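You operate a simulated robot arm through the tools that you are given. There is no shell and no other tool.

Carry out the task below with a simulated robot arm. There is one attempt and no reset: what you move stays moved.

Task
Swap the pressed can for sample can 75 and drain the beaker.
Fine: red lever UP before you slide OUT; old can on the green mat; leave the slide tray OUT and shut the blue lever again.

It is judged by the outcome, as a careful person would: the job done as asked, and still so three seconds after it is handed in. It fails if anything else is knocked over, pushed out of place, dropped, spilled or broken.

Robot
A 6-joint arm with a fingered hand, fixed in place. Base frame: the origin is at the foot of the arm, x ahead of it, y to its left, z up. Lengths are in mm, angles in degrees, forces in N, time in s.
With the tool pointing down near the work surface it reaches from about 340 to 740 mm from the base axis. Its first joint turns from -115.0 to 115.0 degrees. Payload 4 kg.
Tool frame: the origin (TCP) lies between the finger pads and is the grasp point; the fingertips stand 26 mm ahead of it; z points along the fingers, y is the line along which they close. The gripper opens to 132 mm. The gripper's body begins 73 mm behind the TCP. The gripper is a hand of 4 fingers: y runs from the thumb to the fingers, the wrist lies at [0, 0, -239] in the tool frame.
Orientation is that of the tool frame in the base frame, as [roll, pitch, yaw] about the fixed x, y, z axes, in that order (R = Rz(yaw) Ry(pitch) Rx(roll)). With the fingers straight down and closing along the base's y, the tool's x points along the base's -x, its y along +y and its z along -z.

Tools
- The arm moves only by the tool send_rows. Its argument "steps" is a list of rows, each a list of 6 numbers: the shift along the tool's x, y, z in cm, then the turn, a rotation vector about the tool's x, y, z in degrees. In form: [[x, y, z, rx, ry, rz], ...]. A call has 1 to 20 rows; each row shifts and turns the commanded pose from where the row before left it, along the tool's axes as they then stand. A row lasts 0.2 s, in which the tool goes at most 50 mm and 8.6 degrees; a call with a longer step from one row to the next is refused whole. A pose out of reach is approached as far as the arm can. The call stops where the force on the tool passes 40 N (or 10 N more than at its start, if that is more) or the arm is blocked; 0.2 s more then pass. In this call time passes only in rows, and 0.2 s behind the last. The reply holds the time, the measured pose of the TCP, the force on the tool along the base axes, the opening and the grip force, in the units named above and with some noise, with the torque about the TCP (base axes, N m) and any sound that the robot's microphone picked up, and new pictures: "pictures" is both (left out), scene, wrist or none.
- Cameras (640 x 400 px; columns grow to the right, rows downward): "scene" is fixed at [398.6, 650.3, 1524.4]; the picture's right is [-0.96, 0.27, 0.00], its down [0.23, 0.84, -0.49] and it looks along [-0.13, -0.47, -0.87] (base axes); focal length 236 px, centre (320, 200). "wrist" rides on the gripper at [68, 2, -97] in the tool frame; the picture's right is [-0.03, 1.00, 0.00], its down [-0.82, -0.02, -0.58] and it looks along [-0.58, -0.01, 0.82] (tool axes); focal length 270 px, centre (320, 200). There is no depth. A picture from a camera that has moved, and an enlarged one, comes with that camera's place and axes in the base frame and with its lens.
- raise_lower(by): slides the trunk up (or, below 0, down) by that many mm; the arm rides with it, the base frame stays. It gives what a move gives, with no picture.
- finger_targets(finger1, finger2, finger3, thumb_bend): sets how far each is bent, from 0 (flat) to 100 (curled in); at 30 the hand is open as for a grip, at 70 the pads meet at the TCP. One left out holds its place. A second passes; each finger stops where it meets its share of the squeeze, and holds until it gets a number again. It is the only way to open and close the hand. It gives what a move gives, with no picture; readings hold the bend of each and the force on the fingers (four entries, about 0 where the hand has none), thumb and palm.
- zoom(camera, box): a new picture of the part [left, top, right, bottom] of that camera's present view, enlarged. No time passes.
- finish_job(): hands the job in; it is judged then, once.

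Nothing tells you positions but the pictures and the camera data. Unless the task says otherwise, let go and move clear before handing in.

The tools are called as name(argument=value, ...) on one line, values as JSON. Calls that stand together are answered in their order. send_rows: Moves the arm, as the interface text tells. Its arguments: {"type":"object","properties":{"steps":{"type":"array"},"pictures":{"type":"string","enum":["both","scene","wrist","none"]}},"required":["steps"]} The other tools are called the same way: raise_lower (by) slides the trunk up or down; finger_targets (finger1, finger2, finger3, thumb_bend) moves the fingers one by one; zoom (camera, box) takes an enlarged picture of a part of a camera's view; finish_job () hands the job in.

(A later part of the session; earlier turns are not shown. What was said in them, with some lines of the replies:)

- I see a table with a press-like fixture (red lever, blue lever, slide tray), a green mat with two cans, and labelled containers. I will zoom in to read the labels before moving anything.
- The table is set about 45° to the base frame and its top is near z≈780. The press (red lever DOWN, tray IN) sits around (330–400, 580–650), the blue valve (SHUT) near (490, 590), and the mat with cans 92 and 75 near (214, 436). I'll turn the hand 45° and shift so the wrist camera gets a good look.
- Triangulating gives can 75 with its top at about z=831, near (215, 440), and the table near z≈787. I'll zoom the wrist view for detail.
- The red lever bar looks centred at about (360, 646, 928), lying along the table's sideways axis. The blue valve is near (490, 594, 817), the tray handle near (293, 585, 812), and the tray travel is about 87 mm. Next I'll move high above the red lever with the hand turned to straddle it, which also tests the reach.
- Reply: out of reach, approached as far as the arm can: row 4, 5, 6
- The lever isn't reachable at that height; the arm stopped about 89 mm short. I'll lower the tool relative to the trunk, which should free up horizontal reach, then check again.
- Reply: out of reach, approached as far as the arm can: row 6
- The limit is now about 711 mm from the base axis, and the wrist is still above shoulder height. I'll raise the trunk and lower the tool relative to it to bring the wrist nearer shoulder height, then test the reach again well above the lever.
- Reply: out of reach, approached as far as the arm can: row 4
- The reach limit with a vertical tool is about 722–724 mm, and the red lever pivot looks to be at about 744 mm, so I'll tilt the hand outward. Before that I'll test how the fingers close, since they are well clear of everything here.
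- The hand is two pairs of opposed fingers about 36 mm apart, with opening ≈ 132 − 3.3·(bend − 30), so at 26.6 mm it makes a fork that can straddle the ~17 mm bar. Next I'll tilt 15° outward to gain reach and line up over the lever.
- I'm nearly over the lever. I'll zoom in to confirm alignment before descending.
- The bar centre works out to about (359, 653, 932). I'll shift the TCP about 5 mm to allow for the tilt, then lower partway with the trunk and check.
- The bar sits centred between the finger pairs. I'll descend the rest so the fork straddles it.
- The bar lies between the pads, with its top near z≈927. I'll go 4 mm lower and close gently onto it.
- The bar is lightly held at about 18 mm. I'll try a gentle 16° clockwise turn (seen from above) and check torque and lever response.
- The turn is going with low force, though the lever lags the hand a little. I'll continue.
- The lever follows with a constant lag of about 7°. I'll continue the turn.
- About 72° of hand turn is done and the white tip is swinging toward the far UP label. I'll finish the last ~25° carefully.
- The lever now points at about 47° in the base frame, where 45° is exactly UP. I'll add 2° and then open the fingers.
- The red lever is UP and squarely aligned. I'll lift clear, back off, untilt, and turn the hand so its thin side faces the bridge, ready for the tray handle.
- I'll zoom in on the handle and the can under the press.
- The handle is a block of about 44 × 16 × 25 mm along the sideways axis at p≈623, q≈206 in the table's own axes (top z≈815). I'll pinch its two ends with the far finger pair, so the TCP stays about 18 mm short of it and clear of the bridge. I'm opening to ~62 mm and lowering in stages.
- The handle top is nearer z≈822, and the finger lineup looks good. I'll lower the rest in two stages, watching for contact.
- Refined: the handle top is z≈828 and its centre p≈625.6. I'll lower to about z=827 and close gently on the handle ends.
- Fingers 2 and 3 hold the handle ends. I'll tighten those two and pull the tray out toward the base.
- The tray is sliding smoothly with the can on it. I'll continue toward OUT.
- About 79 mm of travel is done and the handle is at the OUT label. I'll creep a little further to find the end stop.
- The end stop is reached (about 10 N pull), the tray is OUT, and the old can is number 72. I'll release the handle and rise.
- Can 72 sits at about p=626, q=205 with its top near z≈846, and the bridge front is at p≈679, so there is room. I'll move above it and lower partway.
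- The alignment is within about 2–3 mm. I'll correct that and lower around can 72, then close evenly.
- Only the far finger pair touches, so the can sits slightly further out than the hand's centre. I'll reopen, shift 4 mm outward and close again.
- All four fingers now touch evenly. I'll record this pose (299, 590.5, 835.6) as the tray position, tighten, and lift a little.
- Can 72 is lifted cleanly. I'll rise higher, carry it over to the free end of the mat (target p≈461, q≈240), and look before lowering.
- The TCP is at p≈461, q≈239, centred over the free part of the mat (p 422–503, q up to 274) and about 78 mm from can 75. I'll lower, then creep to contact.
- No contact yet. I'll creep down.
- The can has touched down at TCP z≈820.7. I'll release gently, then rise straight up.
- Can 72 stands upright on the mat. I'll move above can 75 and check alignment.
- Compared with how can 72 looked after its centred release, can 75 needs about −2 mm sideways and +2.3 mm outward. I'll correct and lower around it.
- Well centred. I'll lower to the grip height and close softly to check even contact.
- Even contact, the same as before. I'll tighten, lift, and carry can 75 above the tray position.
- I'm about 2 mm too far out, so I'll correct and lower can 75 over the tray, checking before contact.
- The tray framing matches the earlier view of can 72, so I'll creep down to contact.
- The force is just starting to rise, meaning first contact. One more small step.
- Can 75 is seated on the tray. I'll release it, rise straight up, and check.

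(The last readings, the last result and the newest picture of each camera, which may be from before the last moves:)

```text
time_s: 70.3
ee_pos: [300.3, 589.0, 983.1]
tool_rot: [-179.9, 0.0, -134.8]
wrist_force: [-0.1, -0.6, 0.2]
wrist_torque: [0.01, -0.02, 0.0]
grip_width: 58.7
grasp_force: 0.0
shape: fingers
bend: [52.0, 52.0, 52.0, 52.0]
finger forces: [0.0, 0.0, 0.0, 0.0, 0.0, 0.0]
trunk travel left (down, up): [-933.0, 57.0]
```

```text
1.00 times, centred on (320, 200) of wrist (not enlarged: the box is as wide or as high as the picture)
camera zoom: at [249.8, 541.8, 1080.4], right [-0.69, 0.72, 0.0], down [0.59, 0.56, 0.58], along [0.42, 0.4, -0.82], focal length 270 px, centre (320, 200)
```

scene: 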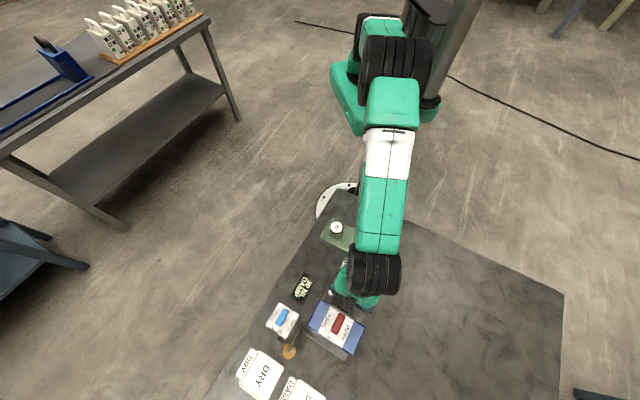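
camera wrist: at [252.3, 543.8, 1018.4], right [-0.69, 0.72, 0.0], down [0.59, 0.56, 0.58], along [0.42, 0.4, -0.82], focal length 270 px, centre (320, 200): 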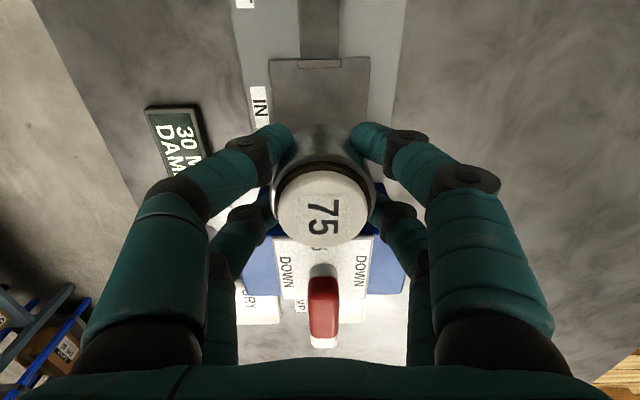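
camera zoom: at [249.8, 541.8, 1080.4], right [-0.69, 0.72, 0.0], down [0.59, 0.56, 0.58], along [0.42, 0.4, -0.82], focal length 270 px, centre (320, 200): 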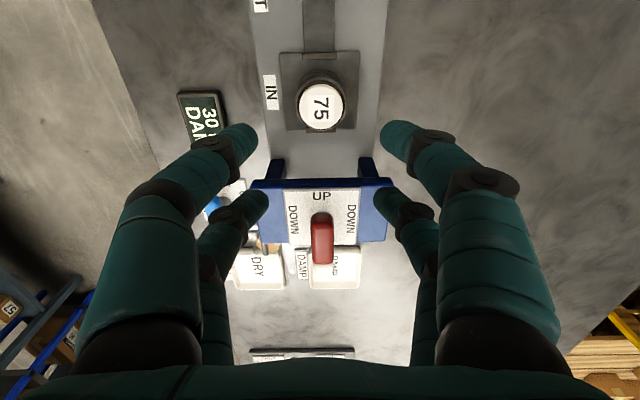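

Can 75 is centred on the tray. Next is the blue valve, which is about 770 mm out and so needs a tilted hand. I'll swing over to its line, narrow the fork, tilt 18° outward, and move above it to look.

send_rows(steps=[[0, -3.28, 0, 0, 0, 0], [0, -3.28, 0, 0, 0, 0], [0, -3.28, 0, 0, 0, 0], [0, -3.28, 0, 0, 0, 0], [0, 0, 0, 0, -6, 0], [0, 0, 0, 0, -6, 0], [0, 0, 0, 0, -6, 0], [-3.1, 0, 1.0, 0, 0, 0], [-3.1, 0, 1.0, 0, 0, 0], [-3.1, 0, 1.0, 0, 0, 0]])

finger_targets(finger1=61, finger2=61, finger3=61, thumb_bend=61)

zoom(camera="wrist", box=[220, 40, 420, 200])

```text
time_s: 72.5
ee_pos: [461.9, 563.7, 983.9]
tool_rot: [-180.0, 18.0, -134.9]
wrist_force: [0.0, -0.6, -0.8]
wrist_torque: [0.0, -0.01, 0.01]
grip_width: 58.7
grasp_force: 0.0
shape: fingers
bend: [52.0, 52.0, 52.0, 52.0]
finger forces: [0.0, 0.0, 0.0, 0.0, 0.1, 0.0]
trunk travel left (down, up): [-933.0, 57.0]
camera wrist: at [394.7, 498.7, 1054.1], right [-0.69, 0.72, 0.01], down [0.44, 0.41, 0.8], along [0.58, 0.56, -0.6], focal length 270 px, centre (320, 200)
```

scene: 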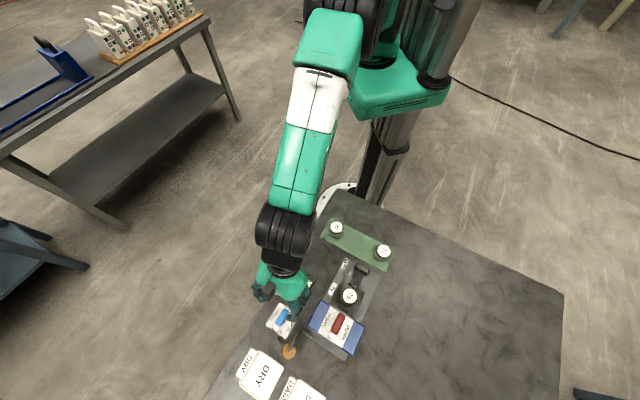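
wrist: 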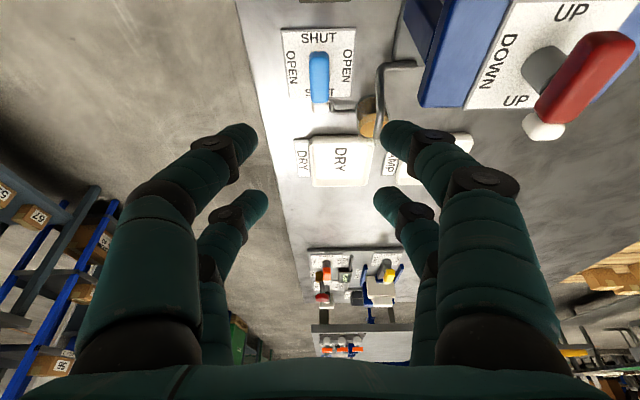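

```text
time_s: 73.5
ee_pos: [461.6, 563.8, 983.8]
tool_rot: [-180.0, 18.1, -134.9]
wrist_force: [-0.2, 0.5, -0.7]
wrist_torque: [0.01, -0.01, 0.0]
grip_width: 29.7
grasp_force: 0.0
shape: fingers
bend: [61.0, 61.0, 61.0, 61.0]
finger forces: [0.1, 0.0, 0.0, 0.1, 0.1, 0.1]
trunk travel left (down, up): [-933.0, 57.0]
```

```text
2.50 times, centred on (320, 120) of wrist
camera zoom: at [393.9, 498.3, 1054.8], right [-0.69, 0.72, 0.01], down [0.44, 0.41, 0.8], along [0.58, 0.56, -0.6], focal length 676 px, centre (320, 400)
```

zoom: 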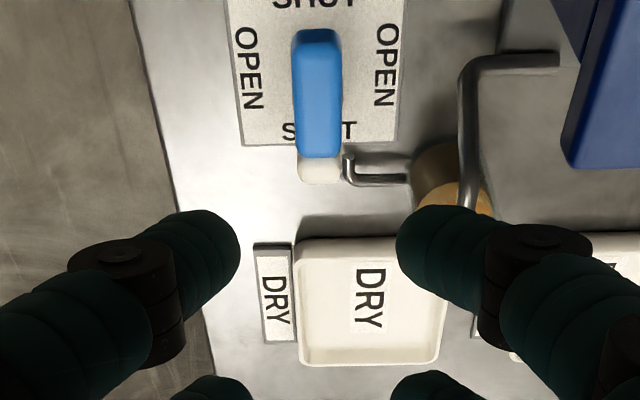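

The valve pivot comes out at p≈766, q≈73 with the bar along the outward axis. I'll move to the aligned TCP position and lower partway.

send_rows(steps=[[-1.71, 0.03, 0.555, 0, 0, 0], [-1.71, 0.03, 0.555, 0, 0, 0]], pictures="none")

raise_lower(by=-110)

zoom(camera="wrist", box=[160, 20, 480, 220])

zoom(camera="scene", box=[230, 260, 390, 360])

```text
time_s: 74.1
ee_pos: [487.3, 591.1, 982.8]
tool_rot: [179.8, 18.1, -134.8]
wrist_force: [0.1, 0.9, -0.4]
wrist_torque: [-0.04, -0.03, -0.02]
grip_width: 29.8
grasp_force: 0.0
shape: fingers
bend: [61.0, 61.0, 61.0, 61.0]
finger forces: [0.1, 0.0, 0.1, 0.0, 0.1, 0.0]
trunk travel left (down, up): [-933.0, 57.0]
```

```text
time_s: 75.6
ee_pos: [485.8, 591.0, 872.5]
tool_rot: [179.9, 18.1, -134.8]
wrist_force: [1.0, 0.1, 0.7]
wrist_torque: [0.0, -0.02, -0.01]
grip_width: 29.7
grasp_force: 0.0
shape: fingers
bend: [61.0, 61.0, 61.0, 61.0]
finger forces: [0.0, 0.1, 0.0, 0.0, 0.0, 0.0]
trunk travel left (down, up): [-823.0, 167.0]
```

```text
2.00 times, centred on (320, 120) of wrist
camera zoom: at [418.1, 525.1, 944.9], right [-0.69, 0.72, 0.01], down [0.44, 0.41, 0.8], along [0.58, 0.56, -0.6], focal length 541 px, centre (320, 360)
```

zoom: 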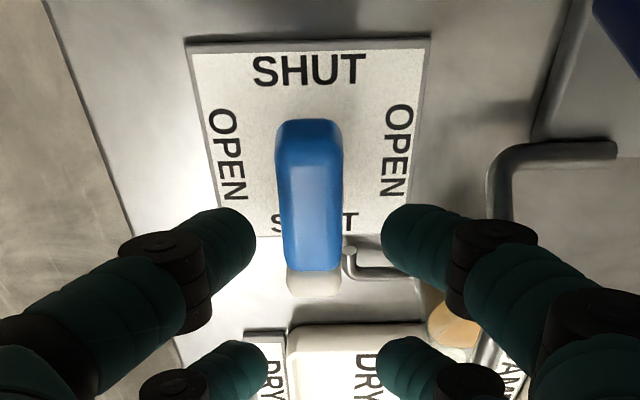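

```text
4.00 times, centred on (310, 310) of scene
camera zoom: at [398.6, 650.3, 1524.4], right [-0.96, 0.27, 0.0], down [0.23, 0.84, -0.49], along [-0.13, -0.47, -0.87], focal length 945 px, centre (360, -240)
```

zoom: 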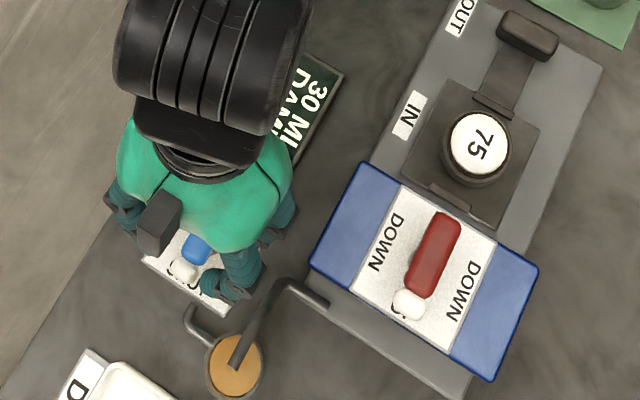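

I'm aligned to within about 1.5 mm, the bar top is z≈822, and the nearby pipe sits at q≈130, just beyond the fingers. I'll shift 1.5 mm away from the pipe, narrow slightly, and descend to straddle the bar.

send_rows(steps=[[0, -0.15, 0, 0, 0, 0]], pictures="none")

finger_targets(finger1=62, finger2=62, finger3=62, thumb_bend=62)

raise_lower(by=-25)

zoom(camera="wrist", box=[160, 20, 480, 220])

zoom(camera="scene", box=[250, 300, 330, 350])

```text
time_s: 76.0
ee_pos: [487.5, 589.5, 873.5]
tool_rot: [-179.9, 18.1, -134.8]
wrist_force: [0.2, 0.4, 0.1]
wrist_torque: [-0.01, -0.03, 0.02]
grip_width: 30.0
grasp_force: 0.0
shape: fingers
bend: [61.0, 61.0, 61.0, 61.0]
finger forces: [0.0, 0.0, 0.0, 0.0, 0.1, 0.0]
trunk travel left (down, up): [-823.0, 167.0]
```

```text
time_s: 77.0
ee_pos: [487.1, 590.2, 873.2]
tool_rot: [180.0, 18.1, -134.8]
wrist_force: [0.2, 0.6, -0.9]
wrist_torque: [-0.01, -0.01, 0.01]
grip_width: 26.7
grasp_force: 0.1
shape: fingers
bend: [62.0, 62.0, 62.0, 62.0]
finger forces: [0.0, 0.0, 0.0, 0.0, 0.0, 0.0]
trunk travel left (down, up): [-823.0, 167.0]
```

```text
time_s: 77.7
ee_pos: [487.6, 591.3, 848.7]
tool_rot: [-180.0, 18.2, -134.8]
wrist_force: [0.4, 0.4, 0.6]
wrist_torque: [0.01, -0.01, -0.02]
grip_width: 26.6
grasp_force: 0.0
shape: fingers
bend: [62.0, 62.0, 62.0, 62.0]
finger forces: [0.1, 0.0, 0.0, 0.0, 0.1, 0.0]
trunk travel left (down, up): [-798.0, 192.0]
```

```text
2.00 times, centred on (320, 120) of wrist
camera zoom: at [419.4, 524.2, 920.1], right [-0.69, 0.72, 0.01], down [0.44, 0.41, 0.8], along [0.58, 0.56, -0.6], focal length 541 px, centre (320, 360)
```

zoom: 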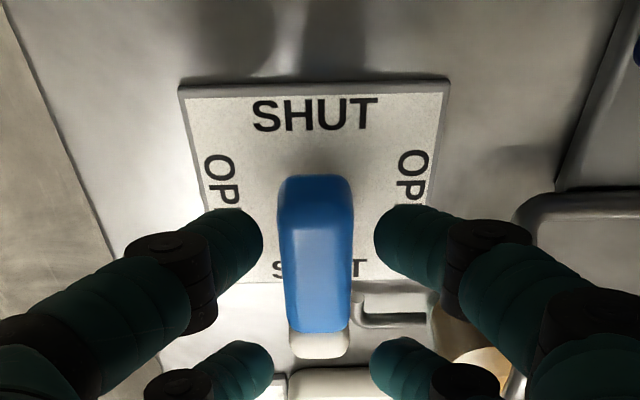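

```text
8.00 times, centred on (290, 325) of scene
camera zoom: at [398.6, 650.3, 1524.4], right [-0.96, 0.27, 0.0], down [0.23, 0.84, -0.49], along [-0.13, -0.47, -0.87], focal length 1890 px, centre (560, -800)
```

zoom: 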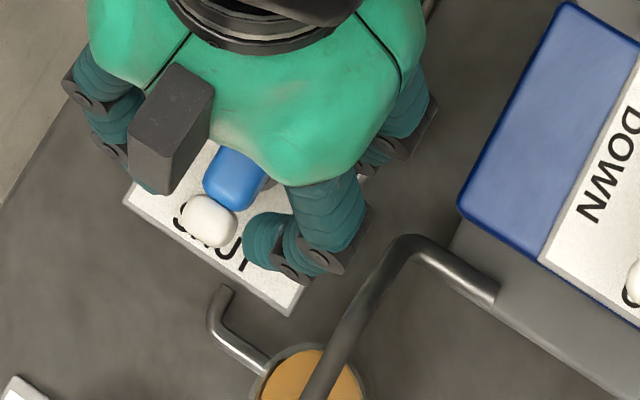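

There is a visible gap to the pipe and the bar is centred. I'll descend the rest.

raise_lower(by=-12)

raise_lower(by=-6)

zoom(camera="wrist", box=[160, 60, 480, 260])

zoom(camera="scene", box=[250, 300, 330, 350])

```text
time_s: 78.3
ee_pos: [488.4, 590.0, 838.0]
tool_rot: [-180.0, 18.2, -134.8]
wrist_force: [-0.4, 0.6, 0.8]
wrist_torque: [0.01, 0.02, 0.02]
grip_width: 26.5
grasp_force: 0.1
shape: fingers
bend: [62.0, 62.0, 62.0, 62.0]
finger forces: [0.0, 0.1, 0.0, 0.0, 0.1, 0.1]
trunk travel left (down, up): [-786.0, 204.0]
```

```text
time_s: 78.8
ee_pos: [487.8, 589.4, 830.9]
tool_rot: [-180.0, 18.0, -134.8]
wrist_force: [0.6, 0.4, -0.2]
wrist_torque: [0.02, -0.03, 0.02]
grip_width: 26.9
grasp_force: 0.1
shape: fingers
bend: [62.0, 62.0, 62.0, 62.0]
finger forces: [0.0, 0.0, 0.0, 0.0, 0.1, 0.1]
trunk travel left (down, up): [-780.0, 210.0]
```

```text
2.00 times, centred on (320, 160) of wrist
camera zoom: at [419.4, 524.2, 902.1], right [-0.69, 0.72, 0.01], down [0.44, 0.41, 0.8], along [0.58, 0.56, -0.6], focal length 541 px, centre (320, 280)
```

zoom: 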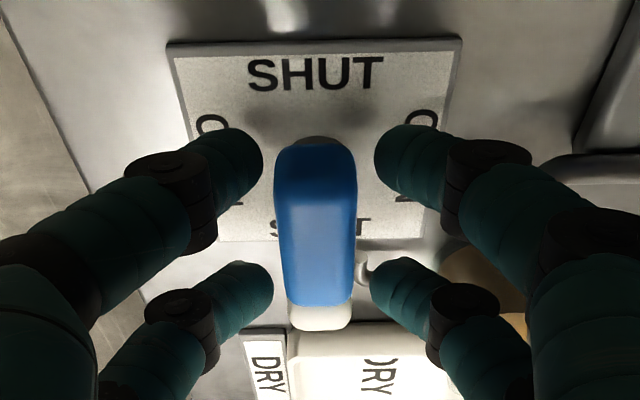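

```text
8.00 times, centred on (290, 325) of scene
camera zoom: at [398.6, 650.3, 1524.4], right [-0.96, 0.27, 0.0], down [0.23, 0.84, -0.49], along [-0.13, -0.47, -0.87], focal length 1890 px, centre (560, -800)
```

zoom: 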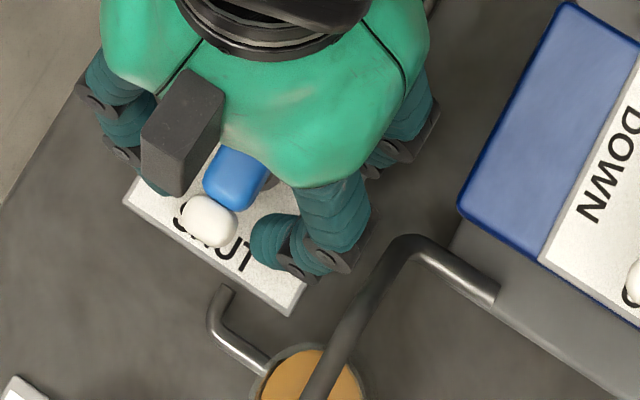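

The fork straddles the blue bar with clearance to the pipe. I'll close lightly and try a small counter-clockwise turn, spinning about the tool axis.

finger_targets(finger1=65.5, finger2=65.5, finger3=65.5, thumb_bend=65.5)

send_rows(steps=[[0, 0, 0, 0, 0, -8], [0, 0, 0, 0, 0, -8]])

zoom(camera="wrist", box=[160, 60, 480, 260])

```text
time_s: 79.8
ee_pos: [487.8, 590.6, 830.6]
tool_rot: [180.0, 18.1, -134.8]
wrist_force: [0.2, -1.0, -0.6]
wrist_torque: [0.01, -0.01, -0.03]
grip_width: 17.8
grasp_force: 0.7
shape: fingers
bend: [65.0, 65.0, 64.0, 65.0]
finger forces: [0.1, 0.1, 0.5, 0.0, 0.5, 0.1]
trunk travel left (down, up): [-780.0, 210.0]
```

```text
time_s: 80.4
ee_pos: [486.3, 589.4, 830.1]
tool_rot: [-174.8, 17.3, -118.0]
wrist_force: [0.3, -2.5, -0.4]
wrist_torque: [0.0, 0.01, -0.09]
grip_width: 18.3
grasp_force: 0.8
shape: fingers
bend: [64.0, 65.0, 63.0, 65.0]
finger forces: [0.6, 0.0, 1.6, 0.0, 0.0, 0.0]
trunk travel left (down, up): [-780.0, 210.0]
camera wrist: at [434.4, 512.6, 902.7], right [-0.86, 0.51, -0.08], down [0.26, 0.55, 0.79], along [0.45, 0.66, -0.6], focal length 270 px, centre (320, 200)
```

scene: 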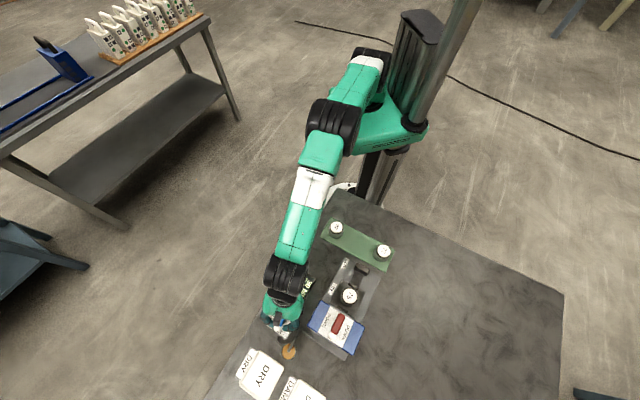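
wrist: 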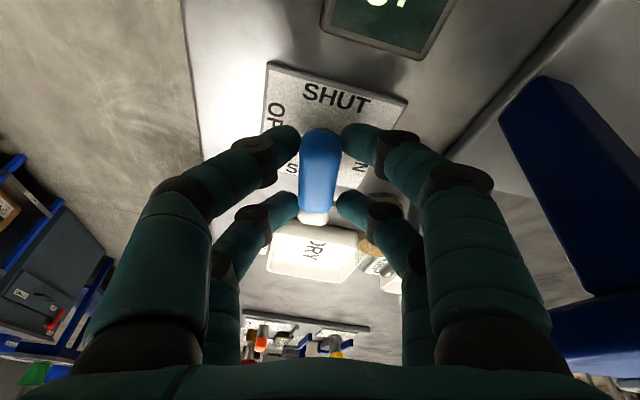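

```text
2.00 times, centred on (320, 160) of wrist
camera zoom: at [434.4, 512.6, 902.7], right [-0.86, 0.51, -0.08], down [0.26, 0.55, 0.79], along [0.45, 0.66, -0.6], focal length 541 px, centre (320, 280)
```

zoom: 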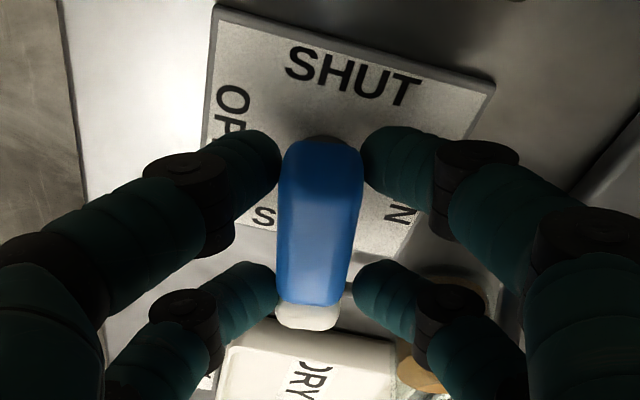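

The lever follows without much resistance. I'll continue in small stages, watching the beaker and pipe.

send_rows(steps=[[0, 0, 0, 0, 0, -8], [0, 0, 0, 0, 0, -8], [0, 0, 0, 0, 0, -8]])

zoom(camera="wrist", box=[160, 60, 480, 260])

zoom(camera="scene", box=[250, 300, 330, 350])

```text
time_s: 81.2
ee_pos: [487.9, 589.9, 830.5]
tool_rot: [-168.1, 13.8, -93.3]
wrist_force: [0.8, -1.0, -1.3]
wrist_torque: [-0.04, 0.0, -0.09]
grip_width: 18.0
grasp_force: 1.5
shape: fingers
bend: [64.0, 65.0, 63.0, 65.0]
finger forces: [0.5, 0.1, 1.9, 0.0, 0.2, 0.0]
trunk travel left (down, up): [-780.0, 210.0]
camera wrist: at [461.3, 503.0, 906.7], right [-0.97, 0.13, -0.19], down [-0.06, 0.66, 0.75], along [0.22, 0.74, -0.64], focal length 270 px, centre (320, 200)
```

scene: 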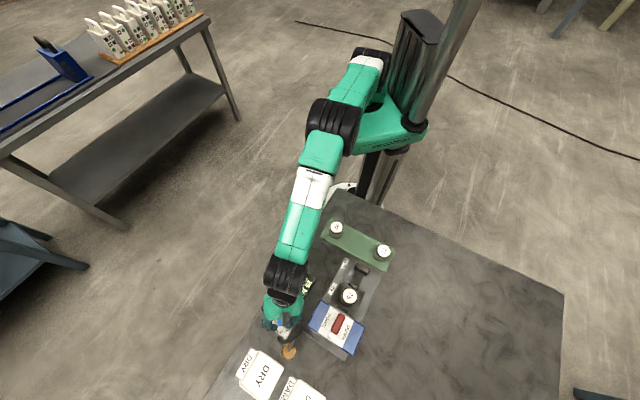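
wrist: 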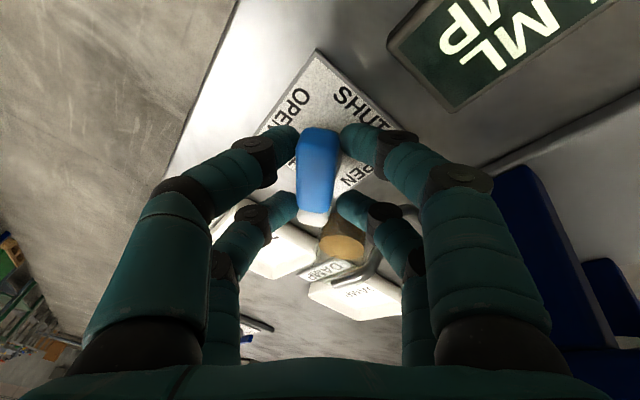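

```text
2.00 times, centred on (320, 160) of wrist
camera zoom: at [461.3, 503.0, 906.7], right [-0.97, 0.13, -0.19], down [-0.06, 0.66, 0.75], along [0.22, 0.74, -0.64], focal length 541 px, centre (320, 280)
```

zoom: 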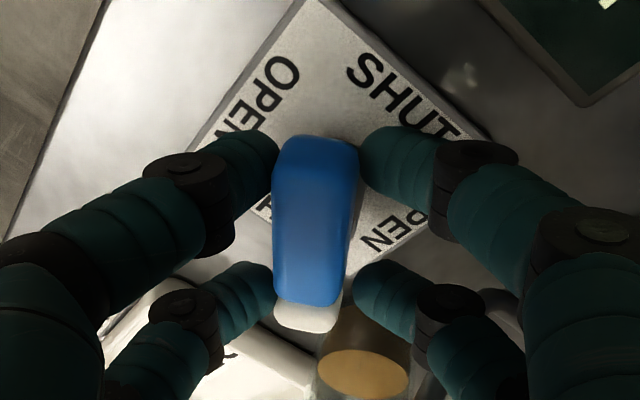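

```text
8.00 times, centred on (290, 325) of scene
camera zoom: at [398.6, 650.3, 1524.4], right [-0.96, 0.27, 0.0], down [0.23, 0.84, -0.49], along [-0.13, -0.47, -0.87], focal length 1890 px, centre (560, -800)
```

zoom: 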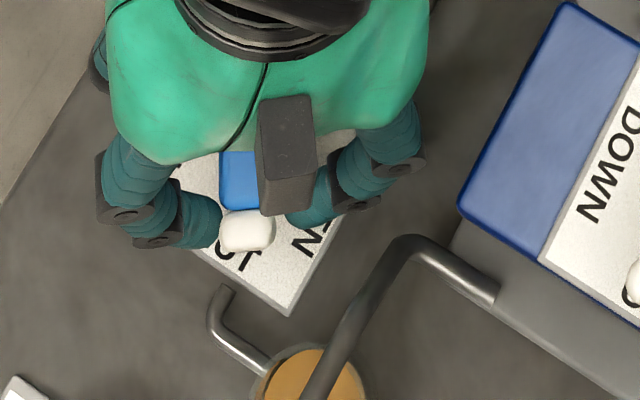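

Half done with good clearance. I'll continue.

send_rows(steps=[[0, 0, 0, 0, 0, -8], [0, 0, 0, 0, 0, -8], [0, 0, 0, 0, 0, -8]], pictures="wrist")

zoom(camera="wrist", box=[160, 60, 480, 260])

zoom(camera="scene", box=[250, 290, 346, 350])

```text
time_s: 82.0
ee_pos: [487.1, 590.2, 829.9]
tool_rot: [-163.6, 7.9, -69.6]
wrist_force: [4.1, -1.0, -0.1]
wrist_torque: [0.07, -0.05, -0.06]
grip_width: 18.7
grasp_force: 2.0
shape: fingers
bend: [64.0, 65.0, 63.0, 65.0]
finger forces: [0.4, 0.0, 2.2, 0.0, 0.7, 0.0]
trunk travel left (down, up): [-780.0, 210.0]
camera wrist: at [488.6, 504.7, 913.4], right [-0.92, -0.28, -0.28], down [-0.39, 0.64, 0.67], along [-0.01, 0.72, -0.69], focal length 270 px, centre (320, 200)
```

wrist: 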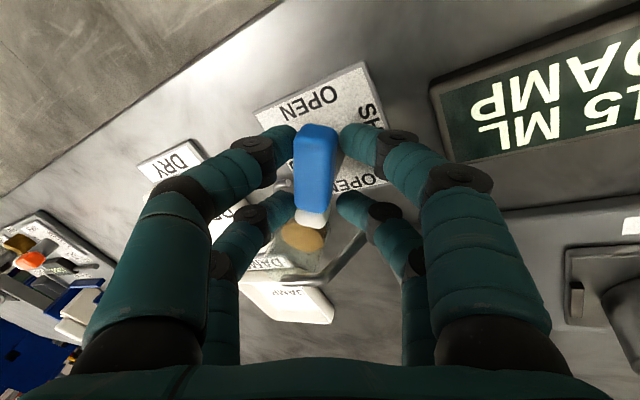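

```text
2.00 times, centred on (320, 160) of wrist
camera zoom: at [488.6, 504.7, 913.4], right [-0.92, -0.28, -0.28], down [-0.39, 0.64, 0.67], along [-0.01, 0.72, -0.69], focal length 541 px, centre (320, 280)
```

zoom: 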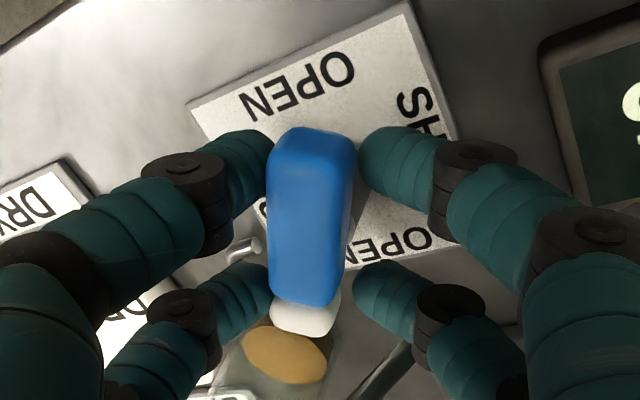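

```text
6.67 times, centred on (298, 320) of scene
camera zoom: at [398.6, 650.3, 1524.4], right [-0.96, 0.27, 0.0], down [0.23, 0.84, -0.49], along [-0.13, -0.47, -0.87], focal length 1575 px, centre (467, -600)
```

zoom: 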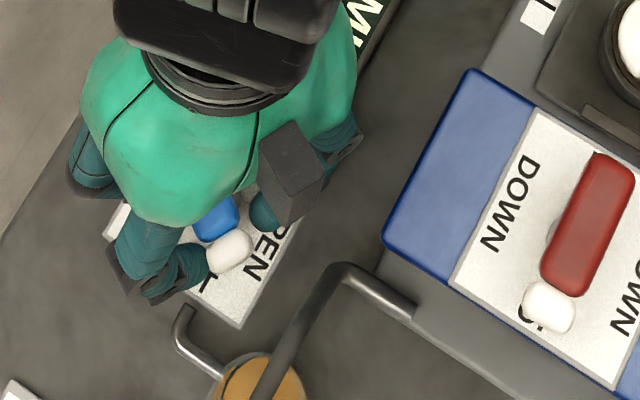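

The display already reads 15 ML, so it's draining. I'll open the rest of the way and watch the reading.

send_rows(steps=[[0, 0, 0, 0, 0, -8], [0, 0, 0, 0, 0, -8], [0, 0, 0, 0, 0, -8]], pictures="wrist")

zoom(camera="wrist", box=[160, 60, 480, 260])

zoom(camera="scene", box=[250, 280, 346, 360])

```text
time_s: 82.8
ee_pos: [487.7, 589.5, 831.7]
tool_rot: [-161.8, 0.6, -46.6]
wrist_force: [2.8, 0.4, 0.5]
wrist_torque: [0.07, -0.02, -0.07]
grip_width: 19.0
grasp_force: 2.1
shape: fingers
bend: [64.0, 65.0, 63.0, 65.0]
finger forces: [0.5, 0.0, 2.0, 0.0, 1.0, 0.1]
trunk travel left (down, up): [-780.0, 210.0]
camera wrist: at [512.0, 518.3, 922.1], right [-0.71, -0.63, -0.31], down [-0.67, 0.48, 0.56], along [-0.21, 0.61, -0.77], focal length 270 px, centre (320, 200)
```

wrist: 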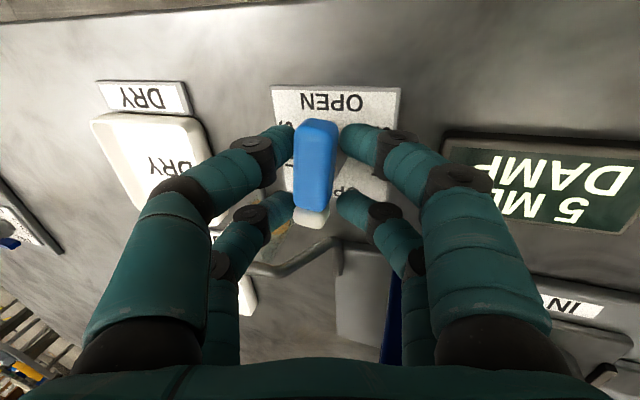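

```text
2.00 times, centred on (320, 160) of wrist
camera zoom: at [512.0, 518.3, 922.1], right [-0.71, -0.63, -0.31], down [-0.67, 0.48, 0.56], along [-0.21, 0.61, -0.77], focal length 541 px, centre (320, 280)
```

zoom: 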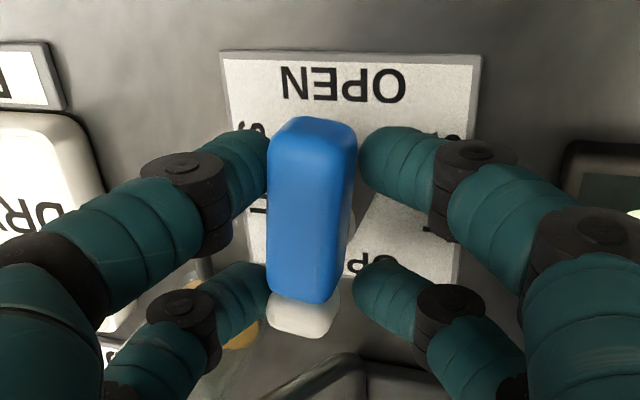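

```text
5.00 times, centred on (298, 320) of scene
camera zoom: at [398.6, 650.3, 1524.4], right [-0.96, 0.27, 0.0], down [0.23, 0.84, -0.49], along [-0.13, -0.47, -0.87], focal length 1181 px, centre (430, -400)
```

zoom: 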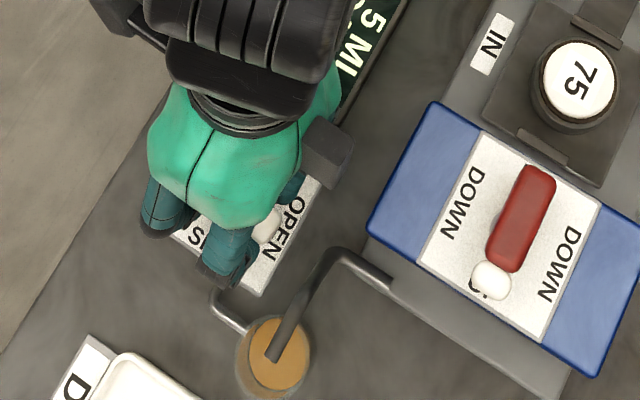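

It reads 5 ML and is dropping. I'll hold still and let it empty.

send_rows(steps=[[0, 0, 0, 0, 0, 0], [0, 0, 0, 0, 0, 0], [0, 0, 0, 0, 0, 0], [0, 0, 0, 0, 0, 0], [0, 0, 0, 0, 0, 0], [0, 0, 0, 0, 0, 0], [0, 0, 0, 0, 0, 0], [0, 0, 0, 0, 0, 0]], pictures="wrist")

zoom(camera="wrist", box=[430, 120, 640, 250])

zoom(camera="scene", box=[250, 280, 346, 360])

```text
time_s: 84.6
ee_pos: [487.4, 590.5, 831.0]
tool_rot: [-161.8, 0.7, -46.7]
wrist_force: [2.1, 0.7, 1.2]
wrist_torque: [0.06, -0.02, -0.02]
grip_width: 18.8
grasp_force: 1.2
shape: fingers
bend: [64.0, 65.0, 63.0, 64.0]
finger forces: [0.2, 0.0, 1.4, 0.0, 1.5, 0.0]
trunk travel left (down, up): [-780.0, 210.0]
camera wrist: at [511.9, 518.2, 922.0], right [-0.71, -0.63, -0.31], down [-0.67, 0.48, 0.56], along [-0.21, 0.61, -0.76], focal length 270 px, centre (320, 200)
```

wrist: 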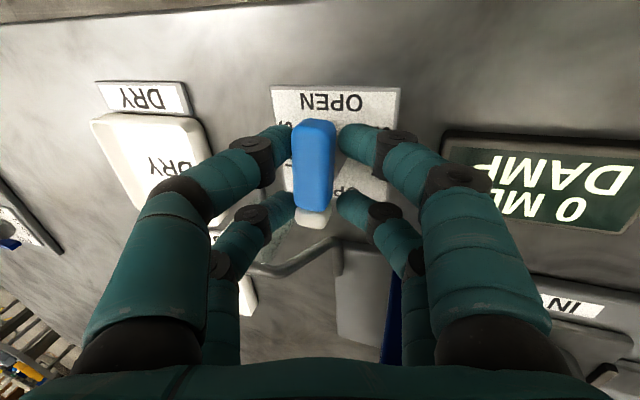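

```text
3.05 times, centred on (535, 185) of wrist
camera zoom: at [511.9, 518.2, 922.0], right [-0.71, -0.63, -0.31], down [-0.67, 0.48, 0.56], along [-0.21, 0.61, -0.76], focal length 824 px, centre (-335, 246)
```

zoom: 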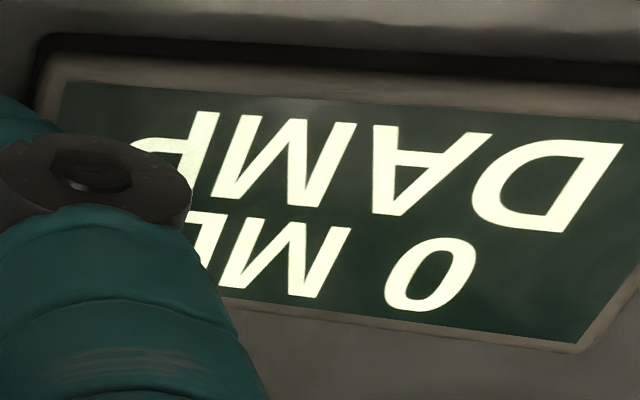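

```text
5.00 times, centred on (298, 320) of scene
camera zoom: at [398.6, 650.3, 1524.4], right [-0.96, 0.27, 0.0], down [0.23, 0.84, -0.49], along [-0.13, -0.47, -0.87], focal length 1181 px, centre (430, -400)
```

zoom: 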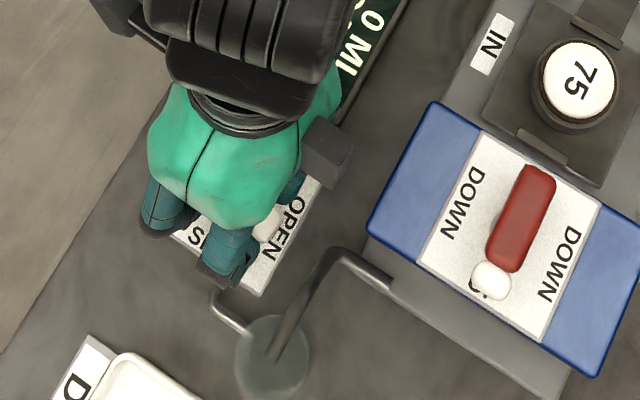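

The display reads 0 ML and the beaker is visibly empty. I'll turn the blue lever back to SHUT.

send_rows(steps=[[0, 0, 0, 0, 0, 8], [0, 0, 0, 0, 0, 8], [0, 0, 0, 0, 0, 8], [0, 0, 0, 0, 0, 8], [0, 0, 0, 0, 0, 8], [0, 0, 0, 0, 0, 8]], pictures="wrist")

send_rows(steps=[[0, 0, 0, 0, 0, 8], [0, 0, 0, 0, 0, 8], [0, 0, 0, 0, 0, 8], [0, 0, 0, 0, 0, 8], [0, 0, 0, 0, 0, 8]], pictures="wrist")

zoom(camera="wrist", box=[160, 60, 480, 260])

```text
time_s: 86.0
ee_pos: [487.5, 590.2, 831.1]
tool_rot: [-168.2, 13.9, -93.7]
wrist_force: [1.9, 1.0, 1.6]
wrist_torque: [0.02, -0.06, 0.02]
grip_width: 19.9
grasp_force: 0.7
shape: fingers
bend: [65.0, 64.0, 64.0, 64.0]
finger forces: [0.0, 0.4, 0.5, 0.0, 2.1, 0.0]
trunk travel left (down, up): [-780.0, 210.0]
camera wrist: at [460.7, 503.0, 906.9], right [-0.97, 0.13, -0.19], down [-0.06, 0.66, 0.75], along [0.23, 0.74, -0.64], focal length 270 px, centre (320, 200)
```

wrist: 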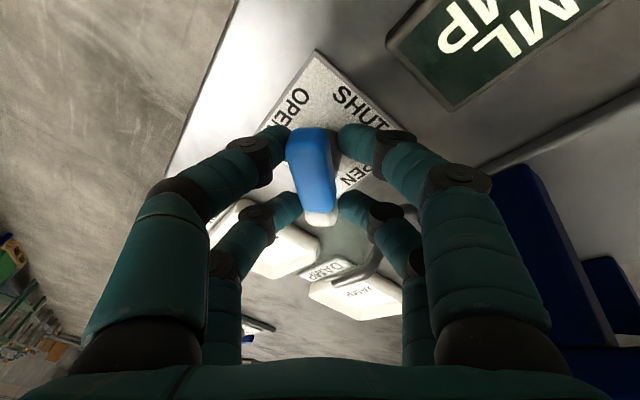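

```text
time_s: 87.2
ee_pos: [488.2, 590.8, 830.7]
tool_rot: [179.9, 18.0, -135.0]
wrist_force: [0.9, -0.6, -0.3]
wrist_torque: [0.0, 0.01, 0.05]
grip_width: 19.2
grasp_force: 1.0
shape: fingers
bend: [65.0, 64.0, 65.0, 64.0]
finger forces: [0.0, 0.9, 0.0, 0.0, 1.6, 0.0]
trunk travel left (down, up): [-780.0, 210.0]
camera wrist: at [419.5, 524.3, 902.3], right [-0.69, 0.72, 0.01], down [0.44, 0.41, 0.8], along [0.58, 0.56, -0.6], focal length 270 px, centre (320, 200)
```

wrist: 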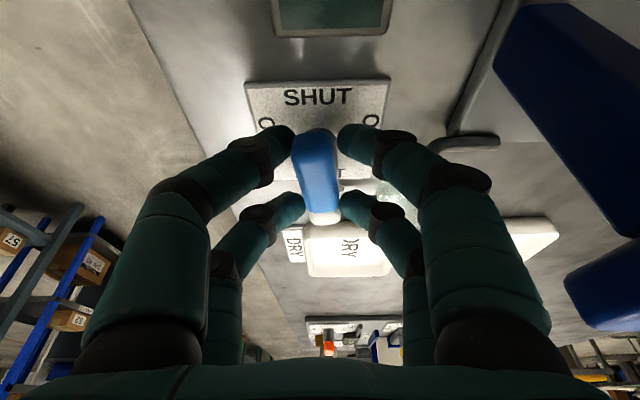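

```text
2.00 times, centred on (320, 160) of wrist
camera zoom: at [419.5, 524.3, 902.3], right [-0.69, 0.72, 0.01], down [0.44, 0.41, 0.8], along [0.58, 0.56, -0.6], focal length 541 px, centre (320, 280)
```

zoom: 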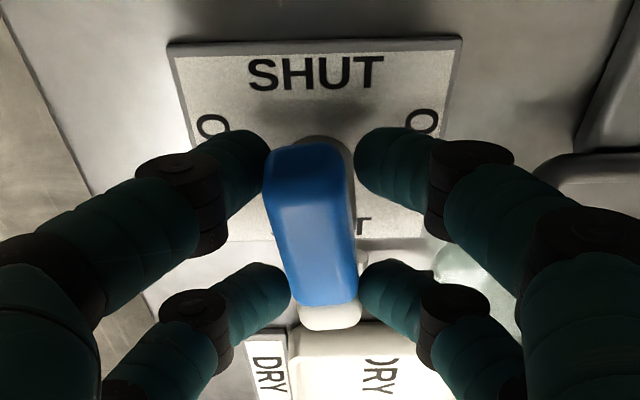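

The hand is back at zero, but the bar lags open by about 7°. I'll turn a little further to bring it fully to SHUT.

send_rows(steps=[[0, 0, 0, 0, 0, 7]], pictures="none")

zoom(camera="wrist", box=[160, 60, 480, 260])

```text
time_s: 87.6
ee_pos: [489.8, 589.6, 830.3]
tool_rot: [177.8, 18.0, -142.4]
wrist_force: [-0.7, -0.9, 0.0]
wrist_torque: [-0.08, 0.03, 0.07]
grip_width: 18.7
grasp_force: 2.0
shape: fingers
bend: [65.0, 64.0, 65.0, 64.0]
finger forces: [0.0, 1.3, 0.0, 0.1, 1.9, 0.1]
trunk travel left (down, up): [-780.0, 210.0]
```

```text
2.00 times, centred on (320, 160) of wrist
camera zoom: at [414.5, 530.7, 902.4], right [-0.6, 0.8, 0.05], down [0.5, 0.33, 0.8], along [0.62, 0.5, -0.6], focal length 541 px, centre (320, 280)
```

zoom: 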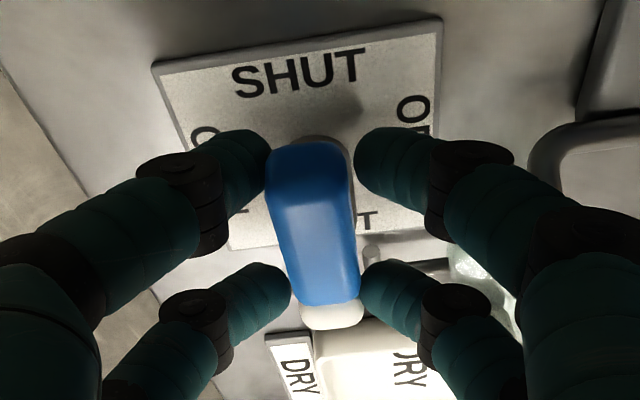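

The bar is now aligned with SHUT to within about 2°. I'll open the fingers and inspect.

finger_targets(finger1=61.5, finger2=61.5, finger3=61.5, thumb_bend=61.5)

send_rows(steps=[[0, 0, 0, 0, 0, -7]], pictures="none")

zoom(camera="wrist", box=[160, 60, 480, 260])

```text
time_s: 88.6
ee_pos: [487.5, 590.5, 831.5]
tool_rot: [177.7, 18.0, -142.1]
wrist_force: [0.9, 0.1, -0.1]
wrist_torque: [0.01, -0.01, -0.03]
grip_width: 28.5
grasp_force: 0.1
shape: fingers
bend: [61.0, 61.0, 61.0, 61.0]
finger forces: [0.0, 0.1, 0.0, 0.0, 0.0, 0.0]
trunk travel left (down, up): [-780.0, 210.0]
```

```text
time_s: 89.0
ee_pos: [488.0, 590.3, 831.4]
tool_rot: [-180.0, 18.2, -134.8]
wrist_force: [-0.1, 0.5, -0.5]
wrist_torque: [0.0, 0.05, -0.01]
grip_width: 28.8
grasp_force: 0.0
shape: fingers
bend: [61.0, 61.0, 61.0, 61.0]
finger forces: [0.0, 0.0, 0.0, 0.0, 0.0, 0.0]
trunk travel left (down, up): [-780.0, 210.0]
```

```text
2.00 times, centred on (320, 160) of wrist
camera zoom: at [419.8, 524.2, 902.2], right [-0.69, 0.72, 0.01], down [0.44, 0.41, 0.8], along [0.58, 0.56, -0.6], focal length 541 px, centre (320, 280)
```

zoom: 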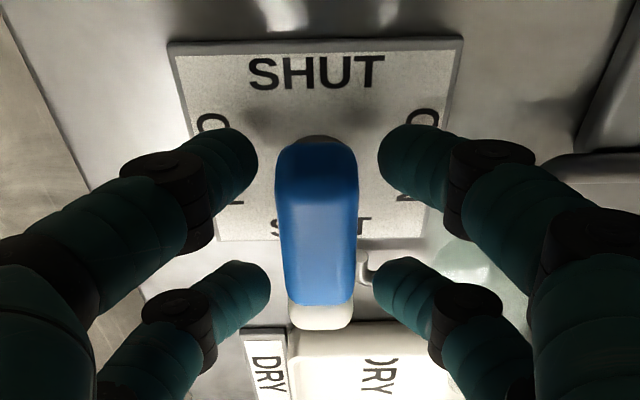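

This matches the original SHUT view. I'll lift straight up, back away, untilt, and inspect the whole scene.

raise_lower(by=160)

send_rows(steps=[[3.3, 0, -1.07, 0, 0, 0], [3.3, 0, -1.07, 0, 0, 0], [3.3, 0, -1.07, 0, 0, 0], [3.3, 0, -1.07, 0, 0, 0], [3.3, 0, -1.07, 0, 0, 0], [3.3, 0, -1.07, 0, 0, 0], [3.3, 0, -1.07, 0, 0, 0], [3.3, 0, -1.07, 0, 0, 0], [0, 0, 0, 0, 6, 0], [0, 0, 0, 0, 6, 0], [0, 0, 0, 0, 6, 0]])

zoom(camera="scene", box=[240, 260, 400, 360])

zoom(camera="scene", box=[300, 200, 428, 280])

zoom(camera="wrist", box=[200, 0, 520, 200])

```text
time_s: 90.8
ee_pos: [488.2, 590.2, 990.7]
tool_rot: [-180.0, 18.0, -134.8]
wrist_force: [-0.5, -0.3, -0.2]
wrist_torque: [0.03, 0.0, -0.02]
grip_width: 28.8
grasp_force: 0.1
shape: fingers
bend: [61.0, 61.0, 61.0, 61.0]
finger forces: [0.0, 0.1, 0.1, 0.0, 0.0, 0.1]
trunk travel left (down, up): [-940.0, 50.0]
```

```text
time_s: 93.2
ee_pos: [306.5, 385.1, 991.5]
tool_rot: [-176.4, 12.4, -135.1]
wrist_force: [0.0, 0.1, 0.0]
wrist_torque: [0.02, -0.02, 0.0]
grip_width: 28.7
grasp_force: 0.0
shape: fingers
bend: [61.0, 61.0, 61.0, 61.0]
finger forces: [0.0, 0.0, 0.0, 0.0, 0.1, 0.0]
out of reach, approached as far as the arm can: row 9, 10, 11
trunk travel left (down, up): [-940.0, 50.0]
camera wrist: at [238.9, 329.6, 1072.2], right [-0.68, 0.73, -0.06], down [0.47, 0.49, 0.74], along [0.57, 0.47, -0.67], focal length 270 px, centre (320, 200)
```

scene: 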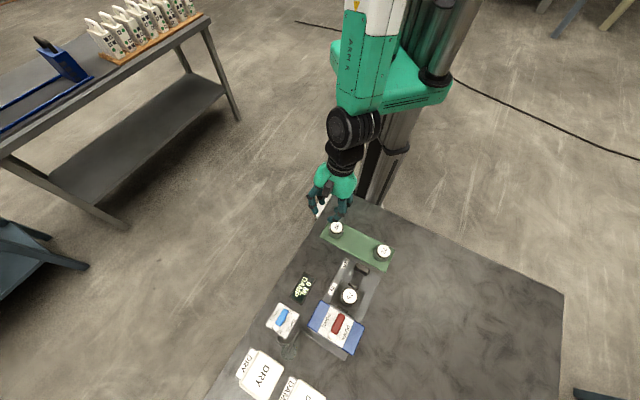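
wrist: 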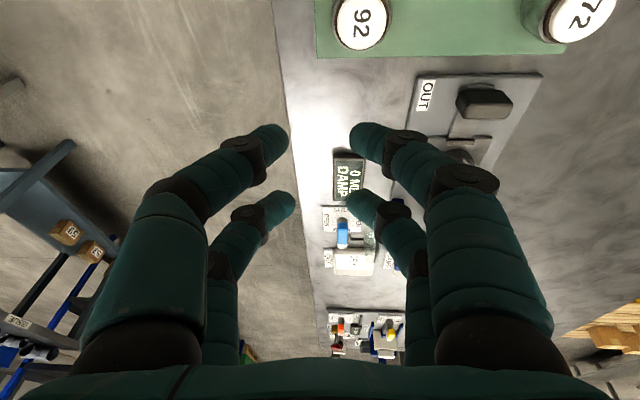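

```text
4.00 times, centred on (320, 310) of scene
camera zoom: at [398.6, 650.3, 1524.4], right [-0.96, 0.27, 0.0], down [0.23, 0.84, -0.49], along [-0.13, -0.47, -0.87], focal length 945 px, centre (320, -240)
```

zoom: 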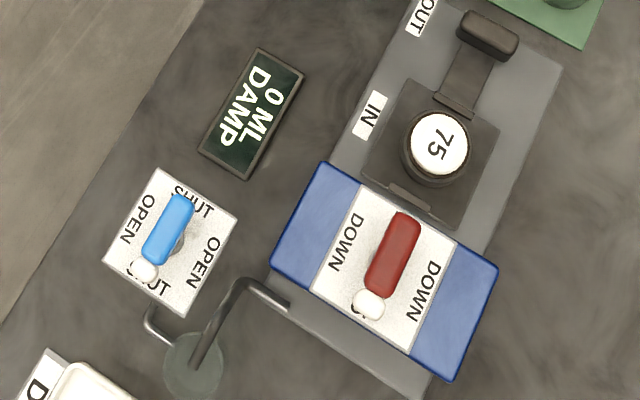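

```text
5.00 times, centred on (364, 240) of scene
camera zoom: at [398.6, 650.3, 1524.4], right [-0.96, 0.27, 0.0], down [0.23, 0.84, -0.49], along [-0.13, -0.47, -0.87], focal length 1181 px, centre (100, 0)
```

zoom: 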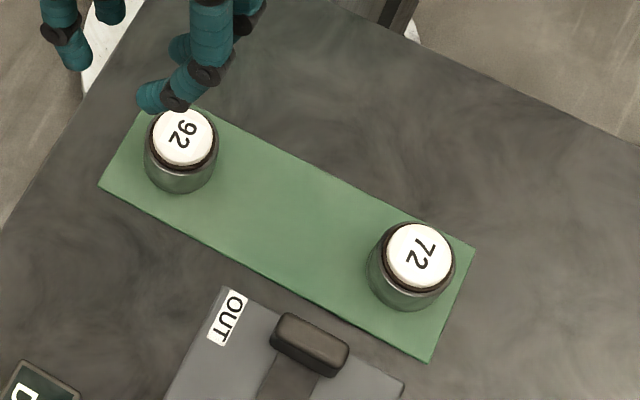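

```text
2.00 times, centred on (360, 100) of wrist
camera zoom: at [238.9, 329.6, 1072.2], right [-0.68, 0.73, -0.06], down [0.47, 0.49, 0.74], along [0.57, 0.47, -0.67], focal length 541 px, centre (240, 400)
```

zoom: 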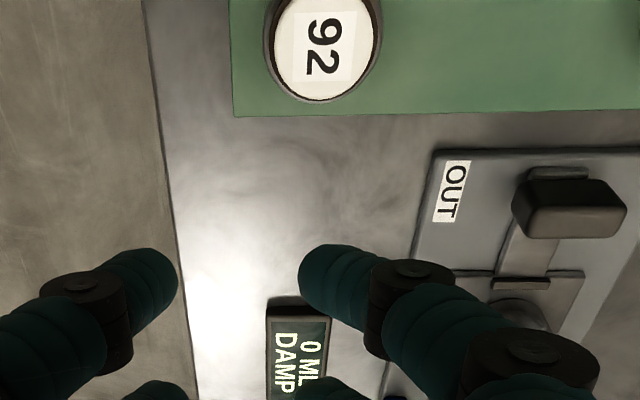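

Everything checks out:
- The red lever is UP and the tray is at its OUT stop.
- Can 75 is on the tray, and old can 72 stands on the green mat beside 92.
- The beaker is empty (0 ML) and the blue lever is back at SHUT.
- The hand is clear of everything.

I'm handing the job in.

finish_job()

```text
The job is handed in.
```

The swap and the drain are both done, and I've handed the job in. I haven't been shown a result from the judging.

- **Red lever:** turned from DOWN to UP before I touched the tray.
- **Slide tray:** pulled out to its end stop and left OUT.
- **Cans:** can 75 is centred on the tray. The old pressed can, number 72, stands on the free end of the green mat, and can 92 wasn't touched.
- **Beaker:** drained through the blue lever until the display read 0 ML and the beaker looked empty.
- **Blue lever:** turned back to SHUT; it looks the same as it did before I opened it.

Nothing was knocked over, dropped or spilled, and the hand is clear of the table.
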